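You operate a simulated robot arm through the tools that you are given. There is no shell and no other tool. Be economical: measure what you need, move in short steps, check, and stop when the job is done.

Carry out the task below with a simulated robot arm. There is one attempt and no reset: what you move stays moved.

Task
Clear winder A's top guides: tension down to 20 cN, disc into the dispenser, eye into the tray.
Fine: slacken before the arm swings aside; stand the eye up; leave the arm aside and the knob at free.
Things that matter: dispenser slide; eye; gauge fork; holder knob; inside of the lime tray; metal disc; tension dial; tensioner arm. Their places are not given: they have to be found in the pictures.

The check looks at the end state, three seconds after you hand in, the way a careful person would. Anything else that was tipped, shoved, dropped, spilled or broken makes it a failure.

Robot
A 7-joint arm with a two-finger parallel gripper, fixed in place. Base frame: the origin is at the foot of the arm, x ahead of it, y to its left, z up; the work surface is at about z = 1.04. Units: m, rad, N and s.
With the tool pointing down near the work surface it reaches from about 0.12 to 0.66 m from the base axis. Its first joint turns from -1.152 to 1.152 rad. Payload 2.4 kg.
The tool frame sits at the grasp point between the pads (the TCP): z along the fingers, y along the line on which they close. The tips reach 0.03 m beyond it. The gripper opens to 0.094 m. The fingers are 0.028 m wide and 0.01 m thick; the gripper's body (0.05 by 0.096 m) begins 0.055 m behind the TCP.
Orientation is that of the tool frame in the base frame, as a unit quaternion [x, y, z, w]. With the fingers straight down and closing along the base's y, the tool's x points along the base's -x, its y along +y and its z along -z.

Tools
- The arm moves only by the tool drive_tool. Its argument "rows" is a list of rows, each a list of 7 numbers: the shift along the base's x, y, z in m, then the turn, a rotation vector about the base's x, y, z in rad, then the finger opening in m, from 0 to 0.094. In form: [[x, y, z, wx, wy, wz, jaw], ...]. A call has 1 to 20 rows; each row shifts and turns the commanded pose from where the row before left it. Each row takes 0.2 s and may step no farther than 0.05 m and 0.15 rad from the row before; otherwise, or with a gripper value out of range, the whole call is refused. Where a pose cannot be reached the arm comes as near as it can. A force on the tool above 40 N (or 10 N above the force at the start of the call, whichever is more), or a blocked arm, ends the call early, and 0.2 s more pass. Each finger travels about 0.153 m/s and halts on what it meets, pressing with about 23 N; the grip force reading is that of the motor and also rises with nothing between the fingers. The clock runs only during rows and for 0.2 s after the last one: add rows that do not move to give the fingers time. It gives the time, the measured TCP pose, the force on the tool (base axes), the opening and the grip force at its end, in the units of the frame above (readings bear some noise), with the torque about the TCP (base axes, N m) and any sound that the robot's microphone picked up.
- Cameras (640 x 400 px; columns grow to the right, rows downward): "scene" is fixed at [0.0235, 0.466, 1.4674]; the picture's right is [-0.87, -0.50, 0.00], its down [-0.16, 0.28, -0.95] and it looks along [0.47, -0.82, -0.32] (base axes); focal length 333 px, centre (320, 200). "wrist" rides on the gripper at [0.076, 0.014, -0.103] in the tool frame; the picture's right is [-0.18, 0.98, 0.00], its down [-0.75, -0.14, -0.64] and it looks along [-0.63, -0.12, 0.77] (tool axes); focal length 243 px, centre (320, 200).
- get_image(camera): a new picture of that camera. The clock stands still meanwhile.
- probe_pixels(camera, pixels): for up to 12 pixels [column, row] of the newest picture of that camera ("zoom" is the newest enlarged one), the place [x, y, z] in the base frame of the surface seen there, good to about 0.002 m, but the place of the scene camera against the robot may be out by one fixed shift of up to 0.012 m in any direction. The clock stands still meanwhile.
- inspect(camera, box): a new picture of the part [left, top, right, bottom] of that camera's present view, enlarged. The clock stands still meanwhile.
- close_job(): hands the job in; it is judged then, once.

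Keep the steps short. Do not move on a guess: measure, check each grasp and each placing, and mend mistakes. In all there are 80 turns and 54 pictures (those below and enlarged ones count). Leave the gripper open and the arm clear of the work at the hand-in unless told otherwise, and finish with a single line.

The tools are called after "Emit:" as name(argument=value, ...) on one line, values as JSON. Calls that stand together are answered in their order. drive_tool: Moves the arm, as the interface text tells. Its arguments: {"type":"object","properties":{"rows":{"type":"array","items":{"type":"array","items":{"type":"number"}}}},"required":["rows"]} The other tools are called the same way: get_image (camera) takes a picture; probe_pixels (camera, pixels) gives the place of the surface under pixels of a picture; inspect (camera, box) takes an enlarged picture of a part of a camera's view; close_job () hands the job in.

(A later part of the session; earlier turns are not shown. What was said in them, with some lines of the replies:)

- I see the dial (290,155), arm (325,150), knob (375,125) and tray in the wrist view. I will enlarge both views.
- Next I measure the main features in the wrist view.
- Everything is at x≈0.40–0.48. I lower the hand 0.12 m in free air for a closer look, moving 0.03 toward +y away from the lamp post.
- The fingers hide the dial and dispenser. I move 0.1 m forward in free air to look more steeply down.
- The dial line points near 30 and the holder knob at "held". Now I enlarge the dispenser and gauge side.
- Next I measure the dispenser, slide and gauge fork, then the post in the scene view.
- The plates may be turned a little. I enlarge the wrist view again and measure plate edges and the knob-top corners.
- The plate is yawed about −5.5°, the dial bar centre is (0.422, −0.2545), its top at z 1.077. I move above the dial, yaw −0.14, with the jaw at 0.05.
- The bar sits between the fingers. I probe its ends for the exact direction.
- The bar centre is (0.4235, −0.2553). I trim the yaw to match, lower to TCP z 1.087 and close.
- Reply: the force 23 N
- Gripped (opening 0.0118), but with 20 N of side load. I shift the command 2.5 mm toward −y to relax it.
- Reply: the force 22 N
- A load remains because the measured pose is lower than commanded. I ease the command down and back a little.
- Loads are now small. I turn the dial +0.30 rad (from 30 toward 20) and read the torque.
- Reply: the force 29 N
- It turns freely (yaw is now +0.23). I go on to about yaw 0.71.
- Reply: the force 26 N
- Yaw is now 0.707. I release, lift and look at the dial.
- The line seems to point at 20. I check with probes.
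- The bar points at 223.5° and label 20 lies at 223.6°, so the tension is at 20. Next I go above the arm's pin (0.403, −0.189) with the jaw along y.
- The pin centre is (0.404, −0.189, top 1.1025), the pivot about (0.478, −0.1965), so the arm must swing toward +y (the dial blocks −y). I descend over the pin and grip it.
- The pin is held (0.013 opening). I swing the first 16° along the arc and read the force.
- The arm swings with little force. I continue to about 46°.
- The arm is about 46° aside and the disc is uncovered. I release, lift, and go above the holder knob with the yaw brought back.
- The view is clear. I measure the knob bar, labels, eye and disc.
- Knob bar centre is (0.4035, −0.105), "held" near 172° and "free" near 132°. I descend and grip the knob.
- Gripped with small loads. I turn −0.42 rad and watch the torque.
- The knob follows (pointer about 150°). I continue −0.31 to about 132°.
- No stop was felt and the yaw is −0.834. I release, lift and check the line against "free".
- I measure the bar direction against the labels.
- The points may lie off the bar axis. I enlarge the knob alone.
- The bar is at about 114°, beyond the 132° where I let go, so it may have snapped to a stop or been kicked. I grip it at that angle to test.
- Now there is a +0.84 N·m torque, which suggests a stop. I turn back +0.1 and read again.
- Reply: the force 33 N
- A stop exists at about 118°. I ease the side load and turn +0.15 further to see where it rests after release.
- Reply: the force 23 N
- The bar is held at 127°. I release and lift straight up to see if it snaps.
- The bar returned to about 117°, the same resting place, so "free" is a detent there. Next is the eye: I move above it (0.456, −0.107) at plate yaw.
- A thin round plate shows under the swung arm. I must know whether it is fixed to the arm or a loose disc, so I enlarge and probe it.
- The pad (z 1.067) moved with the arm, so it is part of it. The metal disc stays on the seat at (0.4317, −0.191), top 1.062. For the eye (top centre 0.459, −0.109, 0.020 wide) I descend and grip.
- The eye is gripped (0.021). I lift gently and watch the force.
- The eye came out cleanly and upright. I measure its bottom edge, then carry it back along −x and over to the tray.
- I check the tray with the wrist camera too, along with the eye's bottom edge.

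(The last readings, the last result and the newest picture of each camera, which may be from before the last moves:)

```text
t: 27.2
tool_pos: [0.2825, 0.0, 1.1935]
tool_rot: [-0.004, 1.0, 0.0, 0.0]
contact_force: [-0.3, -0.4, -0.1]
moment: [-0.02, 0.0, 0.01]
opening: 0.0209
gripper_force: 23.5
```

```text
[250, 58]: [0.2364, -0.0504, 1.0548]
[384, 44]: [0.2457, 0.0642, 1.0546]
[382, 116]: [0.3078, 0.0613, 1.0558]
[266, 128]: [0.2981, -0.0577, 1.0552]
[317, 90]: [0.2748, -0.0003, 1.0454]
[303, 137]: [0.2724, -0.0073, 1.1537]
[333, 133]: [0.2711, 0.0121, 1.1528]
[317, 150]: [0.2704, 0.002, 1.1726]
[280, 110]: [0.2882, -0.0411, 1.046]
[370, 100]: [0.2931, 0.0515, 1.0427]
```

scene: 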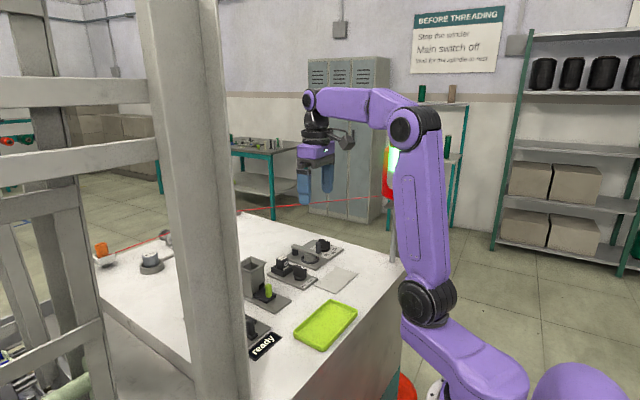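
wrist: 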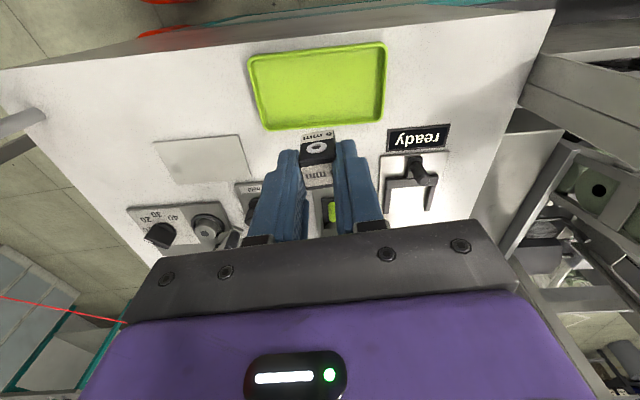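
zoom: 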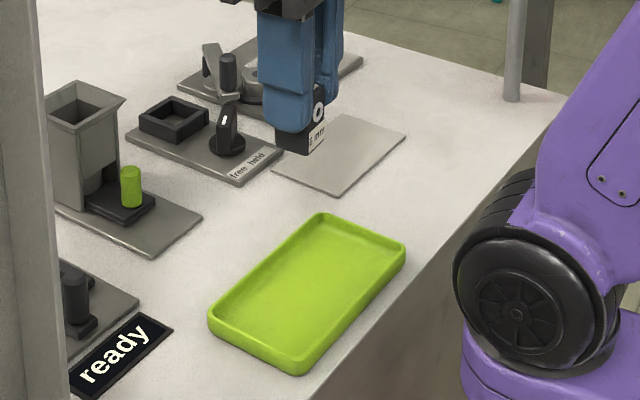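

Tray floor is z≈1.045, centre (0.272, 0.004). I descend to 8 mm above the expected contact height.

Emit:
drive_tool(rows=[[-0.008, 0.003, -0.03, 0, 0, 0, 0.0], [0, 0, -0.03, 0, 0, 0, 0.0], [0, 0, -0.025, 0, 0, 0, 0.0], [0, 0, -0.012, 0, 0, 0, 0.0]])

Emit:
inspect(camera="wrist", box=[240, 60, 400, 200])

```text
t: 28.2
tool_pos: [0.2745, 0.0052, 1.0989]
tool_rot: [-0.003, 1.0, -0.001, 0.0]
contact_force: [-0.5, 0.2, -1.8]
moment: [0.01, 0.02, -0.03]
opening: 0.0211
gripper_force: 22.5
```

```text
2.86 times, centred on (320, 130) of wrist
```

zoom: 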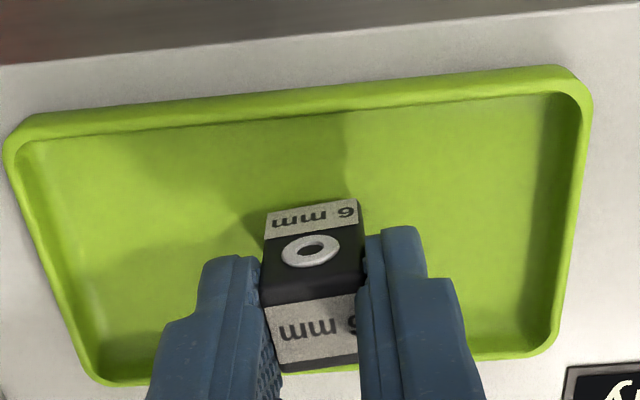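

The eye hangs upright over the inside of the tray. I lower in 2–3 mm steps until the floor is felt.

Emit:
drive_tool(rows=[[0, 0, -0.003, 0, 0, 0, 0.0], [0, 0, -0.003, 0, 0, 0, 0.0], [0, 0, -0.002, 0, 0, 0, 0.0]])

```text
t: 29.0
tool_pos: [0.2735, 0.0051, 1.0906]
tool_rot: [-0.004, 1.0, -0.001, 0.002]
contact_force: [0.9, 4.2, 20.0]
moment: [0.15, -0.08, 0.02]
opening: 0.0213
gripper_force: 22.8
```

It touched with 20 N. I ease up 1 mm, open slowly and lift.

Emit:
drive_tool(rows=[[0, 0, 0.0012, 0, 0, 0, 0.0], [0, 0, 0, 0, 0, 0, 0.026], [0, 0, 0, 0, 0, 0, 0.04], [0, 0, 0, 0, 0, 0, 0.045], [0, 0, 0.03, 0, 0, 0, 0.045], [0, 0, 0.04, 0, 0, 0, 0.05]])

Emit:
get_image(camera="wrist")

```text
t: 30.4
tool_pos: [0.2766, 0.0038, 1.1616]
tool_rot: [-0.004, 1.0, 0.001, 0.0]
contact_force: [0.4, -0.1, 0.1]
moment: [0.0, -0.06, 0.01]
opening: 0.0501
gripper_force: 0.1
```

```text
18 pictures are left
```

wrist: 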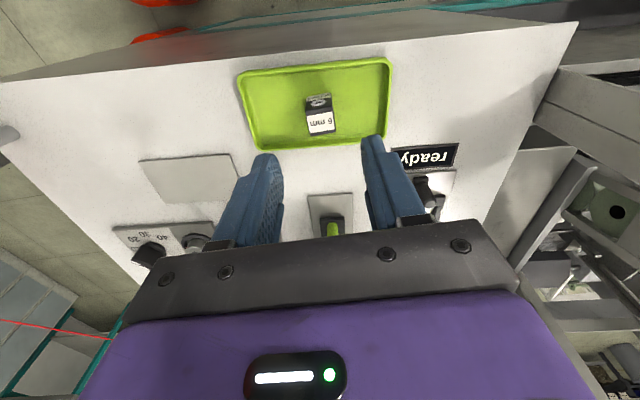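

The eye stands upright in the tray. Next I swing the tensioner arm a little further aside, now that there is room. I move above its pin (0.428, −0.139).

Emit:
drive_tool(rows=[[0.03, -0.02, 0.025, 0, 0, -0.13, 0.045], [0.03, -0.03, 0, 0, 0, -0.13, 0.045], [0.03, -0.03, 0, 0, 0, -0.13, 0.045], [0.03, -0.03, 0, 0, 0, -0.13, 0.045], [0.0314, -0.0324, 0, 0, 0, -0.13, 0.045]])

Emit:
get_image(camera="wrist")

```text
t: 31.6
tool_pos: [0.4266, -0.1369, 1.1839]
tool_rot: [0.317, 0.948, -0.001, 0.0]
contact_force: [0.9, 1.1, 0.0]
moment: [0.0, 0.01, 0.04]
opening: 0.0452
gripper_force: 0.0
```

```text
17 pictures are left
```

wrist: 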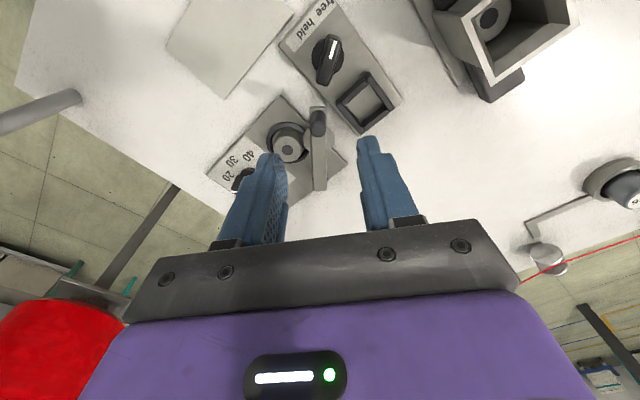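

Emit:
probe_pixels(camera="wrist", pixels=[[318, 124], [316, 118], [325, 106], [320, 185], [285, 150], [372, 105]])

Emit:
drive_tool(rows=[[0.001, -0.002, -0.03, 0, 0, 0, 0.045], [0, 0, -0.03, 0, 0, 0, 0.04], [0, 0, -0.009, 0, 0, 0, 0.03], [0, 0, 0, 0, 0, 0, 0.0], [0, 0, 0, 0, 0, 0, 0.0]])

```text
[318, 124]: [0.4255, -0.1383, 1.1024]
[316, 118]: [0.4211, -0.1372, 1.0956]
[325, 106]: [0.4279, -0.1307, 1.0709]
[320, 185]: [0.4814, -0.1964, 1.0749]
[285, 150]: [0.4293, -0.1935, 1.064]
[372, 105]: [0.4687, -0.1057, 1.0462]
```

```text
t: 32.8
tool_pos: [0.4281, -0.1396, 1.1176]
tool_rot: [0.315, 0.949, 0.0, 0.001]
contact_force: [1.8, -0.7, 2.7]
moment: [-0.25, 0.18, 0.09]
opening: 0.0129
gripper_force: 45.0
```

The pin is held again. I swing another 16°, watching the force.

Emit:
drive_tool(rows=[[0.0087, 0.0066, 0, 0, 0, -0.1, 0.0], [0.0092, 0.0051, 0, 0, 0, -0.1, 0.0]])

```text
t: 33.4
tool_pos: [0.4414, -0.1301, 1.1172]
tool_rot: [0.411, 0.912, -0.001, -0.004]
contact_force: [-18.3, -0.5, 3.5]
moment: [-0.27, -0.22, 0.17]
opening: 0.0125
gripper_force: 45.1
```

−18 N appears near 61°, which looks like the arm's end stop. I relax, release and lift, and look.

Emit:
drive_tool(rows=[[-0.003, -0.002, 0, 0, 0, 0, 0.0], [0, 0, 0, 0, 0, 0, 0.03], [0, 0, 0.02, 0, 0, 0, 0.035], [0, 0, 0.03, 0, 0, 0, 0.05], [-0.005, -0.03, 0.02, 0, 0, 0, 0.05], [-0.002, -0.03, 0, 0, 0, 0, 0.05]])

Emit:
get_image(camera="wrist")

Emit:
inspect(camera="wrist", box=[240, 50, 400, 190])

```text
t: 34.8
tool_pos: [0.4343, -0.1891, 1.1873]
tool_rot: [0.41, 0.912, 0.0, 0.0]
contact_force: [0.8, -0.6, 0.1]
moment: [0.02, 0.01, -0.01]
opening: 0.0499
gripper_force: 0.0
```

```text
16 pictures are left
```

wrist: 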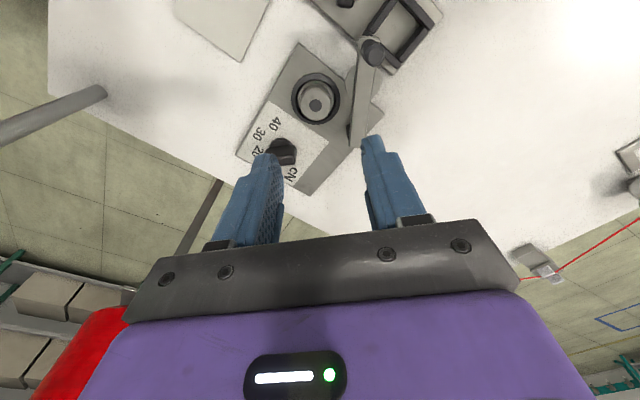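

```text
2.86 times, centred on (320, 120) of wrist
```

zoom: 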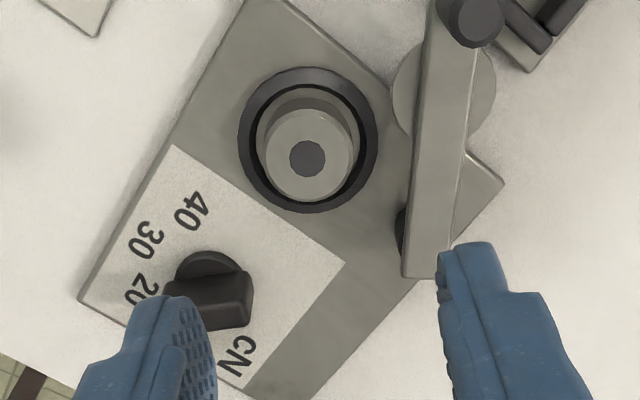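

The arm rests at its stop and the disc is fully clear. I measure the disc again from here, then turn the hand to yaw +0.52 so the fingers pass between the dial and the arm.

Emit:
probe_pixels(camera="zoom", pixels=[[307, 158], [268, 150], [345, 165], [305, 195], [312, 115], [340, 130], [258, 190], [470, 20], [245, 285]])

Emit:
drive_tool(rows=[[0, 0, 0, 0, 0, 0.145, 0.05], [0, 0, 0, 0, 0, 0.145, 0.05], [0, 0, 0, 0, 0, 0.145, 0.05], [0, 0, 0, 0, 0, 0.145, 0.05], [0, 0, 0, 0, 0, 0.145, 0.05], [0, 0, 0, 0, 0, 0.145, 0.05], [0, 0, 0, 0, 0, 0.145, 0.05], [0, 0, 0, 0, 0, 0.145, 0.05], [0, 0, 0, 0, 0, 0.145, 0.05], [-0.0025, -0.002, 0, 0, 0, 0.06, 0.05]])

Emit:
inspect(camera="wrist", box=[240, 50, 400, 190])

```text
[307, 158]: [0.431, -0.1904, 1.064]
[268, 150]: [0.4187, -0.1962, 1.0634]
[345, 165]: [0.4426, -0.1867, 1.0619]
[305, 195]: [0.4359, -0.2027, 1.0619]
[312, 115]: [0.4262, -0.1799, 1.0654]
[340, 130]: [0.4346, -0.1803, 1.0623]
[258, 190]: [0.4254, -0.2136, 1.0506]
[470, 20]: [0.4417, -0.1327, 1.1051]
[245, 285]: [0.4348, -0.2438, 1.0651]
```

```text
t: 37.0
tool_pos: [0.4321, -0.1923, 1.1867]
tool_rot: [-0.259, 0.966, 0.0, 0.0]
contact_force: [-0.7, -0.1, 0.2]
moment: [-0.06, 0.01, -0.02]
opening: 0.0499
gripper_force: 0.0
```

```text
2.86 times, centred on (320, 120) of wrist
```

zoom: 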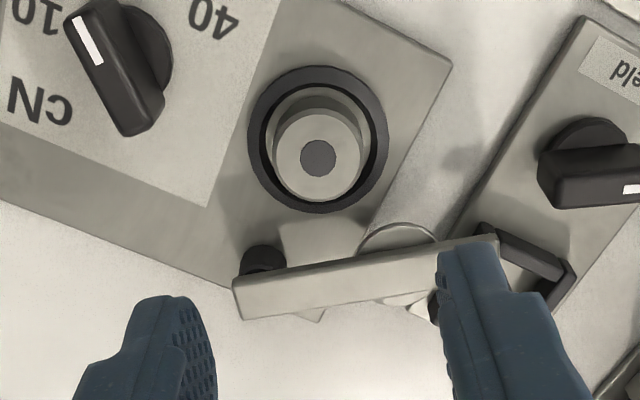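

The way down is clear on both sides. I descend to TCP z 1.084 (tips just above the ring) and close.

Emit:
drive_tool(rows=[[-0.001, 0.0015, -0.03, 0, 0, 0, 0.045], [0, 0, -0.03, 0, 0, 0, 0.045], [0, 0, -0.03, 0, 0, 0, 0.045], [0, 0, -0.0125, 0, 0, 0, 0.045], [0, 0, 0, 0, 0, 0, 0.02], [0, 0, 0, 0, 0, 0, 0.0], [0, 0, 0, 0, 0, 0, 0.0]])

Emit:
inspect(camera="scene", box=[260, 210, 350, 280])

```text
t: 38.6
tool_pos: [0.4311, -0.1919, 1.0841]
tool_rot: [-0.258, 0.966, 0.0, 0.0]
contact_force: [0.2, -1.4, 0.3]
moment: [-0.01, -0.02, -0.03]
opening: 0.0289
gripper_force: 23.1
```

```text
5.71 times, centred on (305, 245) of scene
```

zoom: 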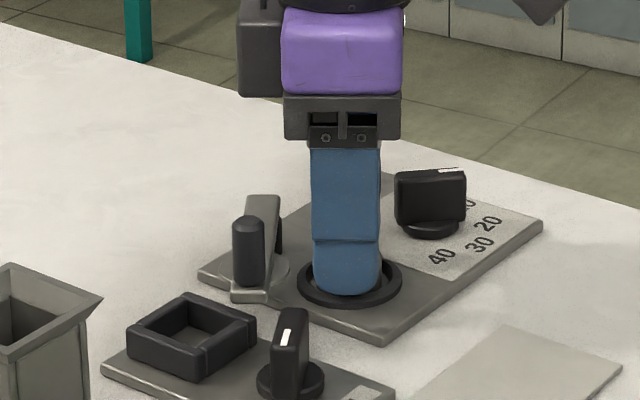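

The disc is gripped, diameter 0.029. I lift straight up and check.

Emit:
drive_tool(rows=[[0, 0, 0.01, 0, 0, 0, 0.0], [0, 0, 0.02, 0, 0, 0, 0.0], [0, 0, 0.035, 0, 0, 0, 0.0], [0, 0, 0.04, 0, 0, 0, 0.0]])

Emit:
get_image(camera="wrist")

Emit:
inspect(camera="scene", box=[230, 170, 350, 290])

```text
t: 39.6
tool_pos: [0.4308, -0.19, 1.1897]
tool_rot: [-0.257, 0.966, 0.001, 0.0]
contact_force: [-0.6, 0.4, -0.5]
moment: [0.0, -0.01, 0.02]
opening: 0.0286
gripper_force: 22.6
```

```text
12 pictures are left
```

wrist: 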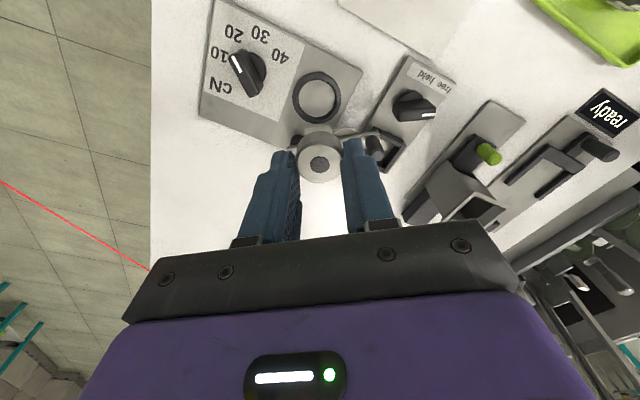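

```text
3.33 times, centred on (290, 230) of scene
```

zoom: 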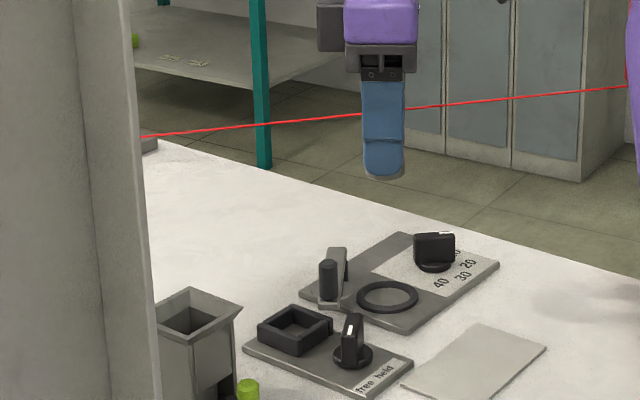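

The disc is in hand and the seat is empty. From here I enlarge the hopper to measure its opening.

Emit:
inspect(camera="wrist", box=[390, 90, 540, 240])

```text
2.67 times, centred on (465, 165) of wrist
```

zoom: 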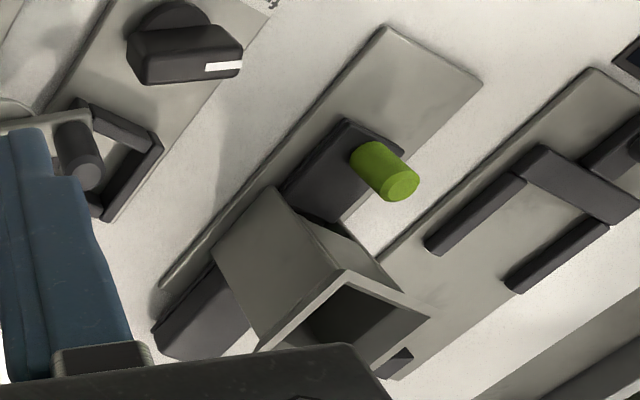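

The opening is partly hidden. I turn back to yaw about −0.1 and move to (0.45, −0.13, 1.22), where the hopper will show beside the fingers.

Emit:
drive_tool(rows=[[0.005, 0.015, 0.01, 0, 0, -0.125, 0.0], [0.005, 0.015, 0.01, 0, 0, -0.125, 0.0], [0.005, 0.015, 0.01, 0, 0, -0.125, 0.0], [0.004, 0.015, 0, 0, 0, -0.125, 0.0], [0, 0, 0, 0, 0, -0.12, 0.0]])

Emit:
inspect(camera="wrist", box=[390, 40, 550, 190])

```text
t: 40.8
tool_pos: [0.4495, -0.13, 1.2188]
tool_rot: [0.049, 0.999, -0.001, 0.0]
contact_force: [-0.2, -0.2, -0.6]
moment: [-0.02, 0.0, 0.02]
opening: 0.0287
gripper_force: 22.9
```

```text
2.67 times, centred on (470, 115) of wrist
```

zoom: 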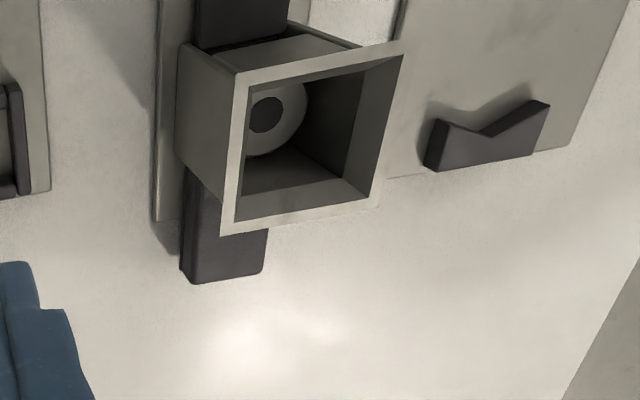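

The opening is fully visible. I probe its four rim corners and the disc inside.

Emit:
probe_pixels(camera="zoom", pixels=[[241, 78], [399, 45], [230, 228], [375, 196], [250, 87], [382, 62], [240, 216], [364, 190], [265, 115], [295, 110], [350, 120], [300, 170]])

Emit:
probe_pixels(camera="zoom", pixels=[[236, 150], [388, 110], [310, 62], [305, 212], [265, 135], [280, 145], [270, 92], [200, 240], [290, 40]])

```text
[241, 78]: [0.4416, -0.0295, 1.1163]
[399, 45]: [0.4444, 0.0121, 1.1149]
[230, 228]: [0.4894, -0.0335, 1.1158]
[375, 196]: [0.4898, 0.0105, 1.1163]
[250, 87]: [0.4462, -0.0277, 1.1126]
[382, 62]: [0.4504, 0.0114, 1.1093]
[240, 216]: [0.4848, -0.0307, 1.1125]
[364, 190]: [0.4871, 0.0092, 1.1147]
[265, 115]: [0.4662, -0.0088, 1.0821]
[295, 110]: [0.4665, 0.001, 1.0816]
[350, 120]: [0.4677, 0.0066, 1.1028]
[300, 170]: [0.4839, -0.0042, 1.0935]
```

```text
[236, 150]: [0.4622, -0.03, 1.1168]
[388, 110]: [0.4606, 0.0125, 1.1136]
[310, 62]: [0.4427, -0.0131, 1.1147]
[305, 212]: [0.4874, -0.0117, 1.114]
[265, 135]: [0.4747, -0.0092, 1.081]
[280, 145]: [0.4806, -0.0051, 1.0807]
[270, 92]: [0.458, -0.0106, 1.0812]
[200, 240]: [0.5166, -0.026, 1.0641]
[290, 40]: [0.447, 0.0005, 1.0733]
```

The rim centre is (0.4663, −0.010), top 1.1165, inner width about 0.040. The disc inside tops at 1.081. I move over it and look.

Emit:
drive_tool(rows=[[0.006, 0.04, 0, 0, 0, 0.03, 0.0], [0.006, 0.04, 0, 0, 0, 0, 0.0], [0.0048, 0.04, 0, 0, 0, 0, 0.0], [0, 0, -0.03, 0, 0, 0, 0.0], [0, 0, -0.025, 0, 0, 0, 0.0]])

Emit:
inspect(camera="wrist", box=[240, 60, 400, 200])

```text
t: 42.0
tool_pos: [0.4675, -0.0095, 1.1644]
tool_rot: [0.034, 0.999, 0.001, 0.001]
contact_force: [-0.4, 0.3, 0.2]
moment: [-0.01, 0.0, -0.01]
opening: 0.0287
gripper_force: 22.8
```

```text
2.86 times, centred on (320, 130) of wrist
```

zoom: 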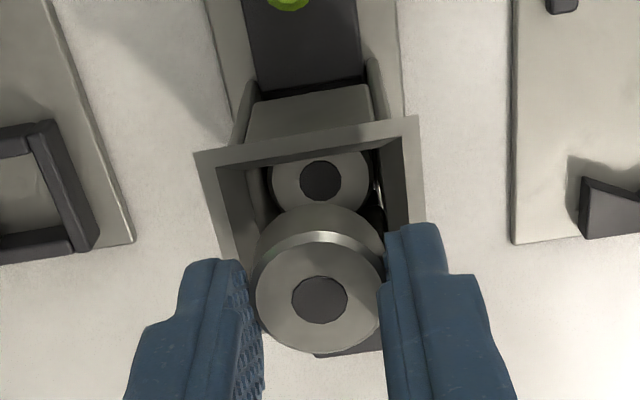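

It looks well aligned. I probe the held disc's centre and edges to be sure.

Emit:
probe_pixels(camera="zoom", pixels=[[320, 298], [290, 298], [350, 290], [318, 250], [318, 340], [320, 182], [310, 215], [200, 160], [415, 125], [245, 185], [385, 180]])

```text
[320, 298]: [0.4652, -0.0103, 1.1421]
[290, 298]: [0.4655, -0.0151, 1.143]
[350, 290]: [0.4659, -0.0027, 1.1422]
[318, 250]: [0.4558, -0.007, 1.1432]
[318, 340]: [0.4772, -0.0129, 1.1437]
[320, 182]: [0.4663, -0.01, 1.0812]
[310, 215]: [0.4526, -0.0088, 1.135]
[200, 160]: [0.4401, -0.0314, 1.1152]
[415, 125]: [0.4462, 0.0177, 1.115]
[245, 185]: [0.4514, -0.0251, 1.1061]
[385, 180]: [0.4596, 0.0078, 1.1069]
```

Held disc (0.466, −0.010) lies right over the inner one (0.466, −0.010). I lower so the tips stop just above the rim, then open.

Emit:
drive_tool(rows=[[-0.0007, 0, -0.008, 0, 0, 0, 0.0], [0, 0, -0.007, 0, 0, 0, 0.0], [0, 0, 0, 0, 0, 0, 0.0], [0, 0, 0, 0, 0, 0, 0.05], [0, 0, 0, 0, 0, 0, 0.05], [0, 0, 0, 0, 0, 0, 0.05]])

Emit:
inspect(camera="wrist", box=[240, 60, 400, 200])

```text
t: 43.4
tool_pos: [0.4679, -0.0114, 1.1494]
tool_rot: [0.034, 0.999, 0.0, 0.0]
contact_force: [-0.1, 0.4, -0.3]
moment: [0.01, -0.03, 0.0]
opening: 0.0499
gripper_force: 0.1
```

```text
2.86 times, centred on (320, 130) of wrist
```

zoom: 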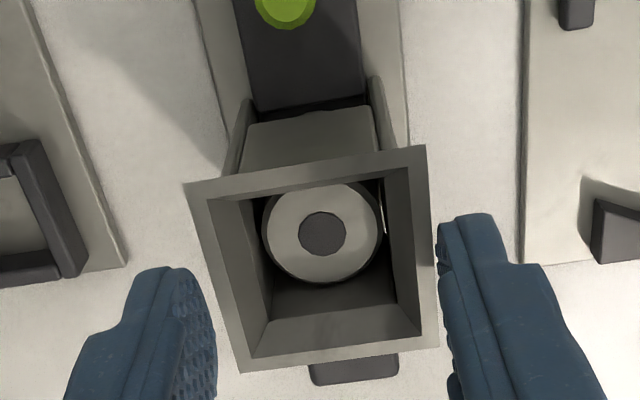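

Emit:
probe_pixels(camera="zoom", pixels=[[320, 233], [280, 235], [360, 235], [318, 200], [320, 268]])

Emit:
drive_tool(rows=[[0, 0, 0.03, 0, 0, 0, 0.05], [0, 0, 0.04, 0, 0, 0, 0.06], [-0.03, -0.03, 0.04, 0, 0, 0, 0.07], [-0.03, -0.03, 0.02, 0, 0, 0, 0.09], [-0.03, -0.03, 0, 0, 0, 0, 0.09]])

Emit:
get_image(camera="wrist")

Emit:
inspect(camera="scene", box=[230, 220, 370, 360])

```text
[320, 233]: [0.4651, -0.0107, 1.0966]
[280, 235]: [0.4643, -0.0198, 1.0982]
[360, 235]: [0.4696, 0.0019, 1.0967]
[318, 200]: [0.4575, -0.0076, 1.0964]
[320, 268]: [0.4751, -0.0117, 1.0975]
```

```text
refused: row 3 steps farther than a row can; nothing moved
```

```text
6 pictures are left
```

wrist: 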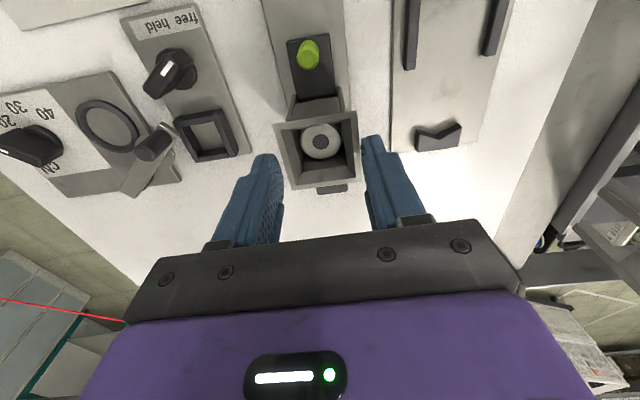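

```text
2.86 times, centred on (300, 290) of scene
```

zoom: 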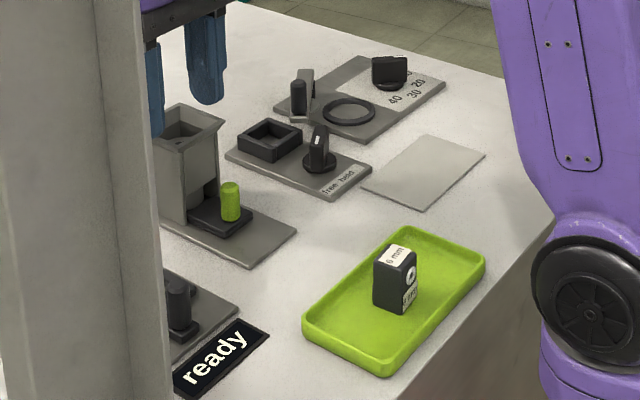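

The disc lies flat in the hopper (top level at 1.097), the eye stands in the tray, and the arm is aside. That retreat was refused for too long a step, so I lift away in shorter ones.

Emit:
drive_tool(rows=[[0, 0, 0.03, 0, 0, 0, 0.05], [0, 0, 0.04, 0, 0, 0, 0.06], [0, 0, 0.04, 0, 0, 0, 0.07], [-0.03, -0.03, 0.02, 0, 0, 0, 0.09], [-0.03, -0.03, 0, 0, 0, 0, 0.09], [-0.03, -0.03, 0.02, 0, 0, 0, 0.09], [-0.02, -0.03, 0.02, 0, 0, 0, 0.09]])

Emit:
get_image(camera="wrist")

Emit:
inspect(camera="wrist", box=[240, 70, 420, 200])

```text
t: 45.0
tool_pos: [0.3564, -0.1308, 1.3196]
tool_rot: [0.033, 0.999, 0.0, 0.0]
contact_force: [0.3, -0.1, 0.1]
moment: [0.0, -0.04, 0.02]
opening: 0.09
gripper_force: 0.0
```

```text
4 pictures are left
```

wrist: 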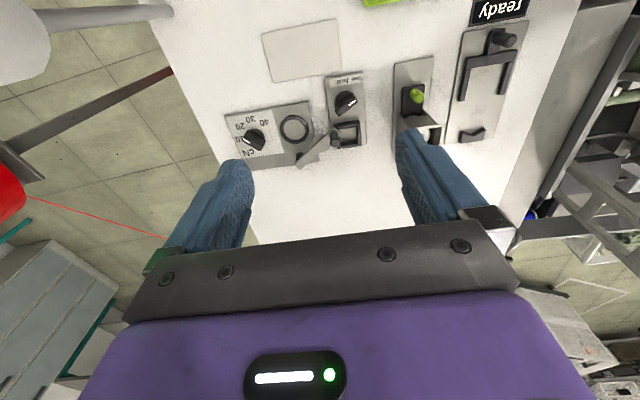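

```text
3.08 times, centred on (330, 135) of wrist
```

zoom: 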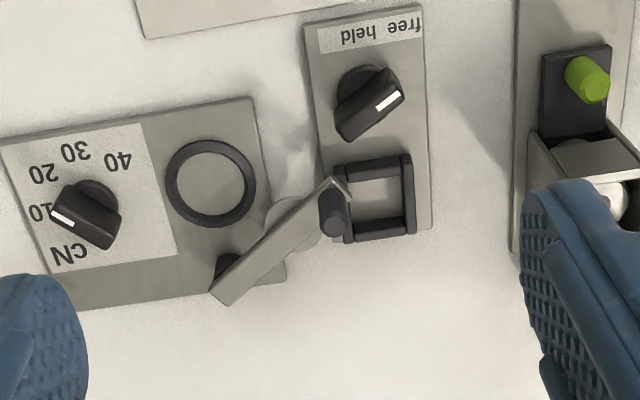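

All looks right. As a last check I probe the dial direction once more.

Emit:
probe_pixels(camera="zoom", pixels=[[54, 209], [73, 224], [106, 243], [62, 200], [44, 174], [40, 212], [76, 152], [117, 160], [380, 105], [398, 92]])

Emit:
inspect(camera="wrist", box=[220, 100, 290, 165])

```text
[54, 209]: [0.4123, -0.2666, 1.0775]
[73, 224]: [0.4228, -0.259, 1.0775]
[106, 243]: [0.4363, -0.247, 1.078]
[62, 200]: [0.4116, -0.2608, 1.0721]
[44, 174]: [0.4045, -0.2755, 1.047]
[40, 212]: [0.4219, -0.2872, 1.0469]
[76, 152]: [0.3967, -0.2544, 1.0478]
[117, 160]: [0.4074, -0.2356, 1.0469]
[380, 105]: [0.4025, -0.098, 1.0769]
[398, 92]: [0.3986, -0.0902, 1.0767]
```

```text
6.15 times, centred on (255, 132) of wrist
```

zoom: 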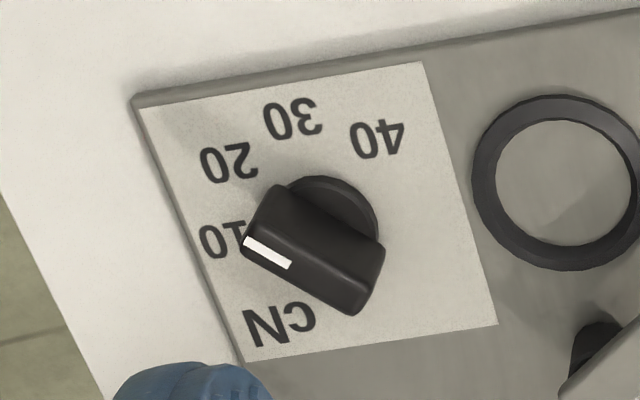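

The dial line reads about 219–223°, which is label 20. The knob is at free, the gripper is open and the arm is clear. I hand in.

Emit:
close_job()

```text
The job is handed in.
```

Job handed in: dial at 20 cN before the tensioner arm swung aside (left at its stop), knob resting at the free detent, disc flat in the dispenser, eye upright in the lime tray.
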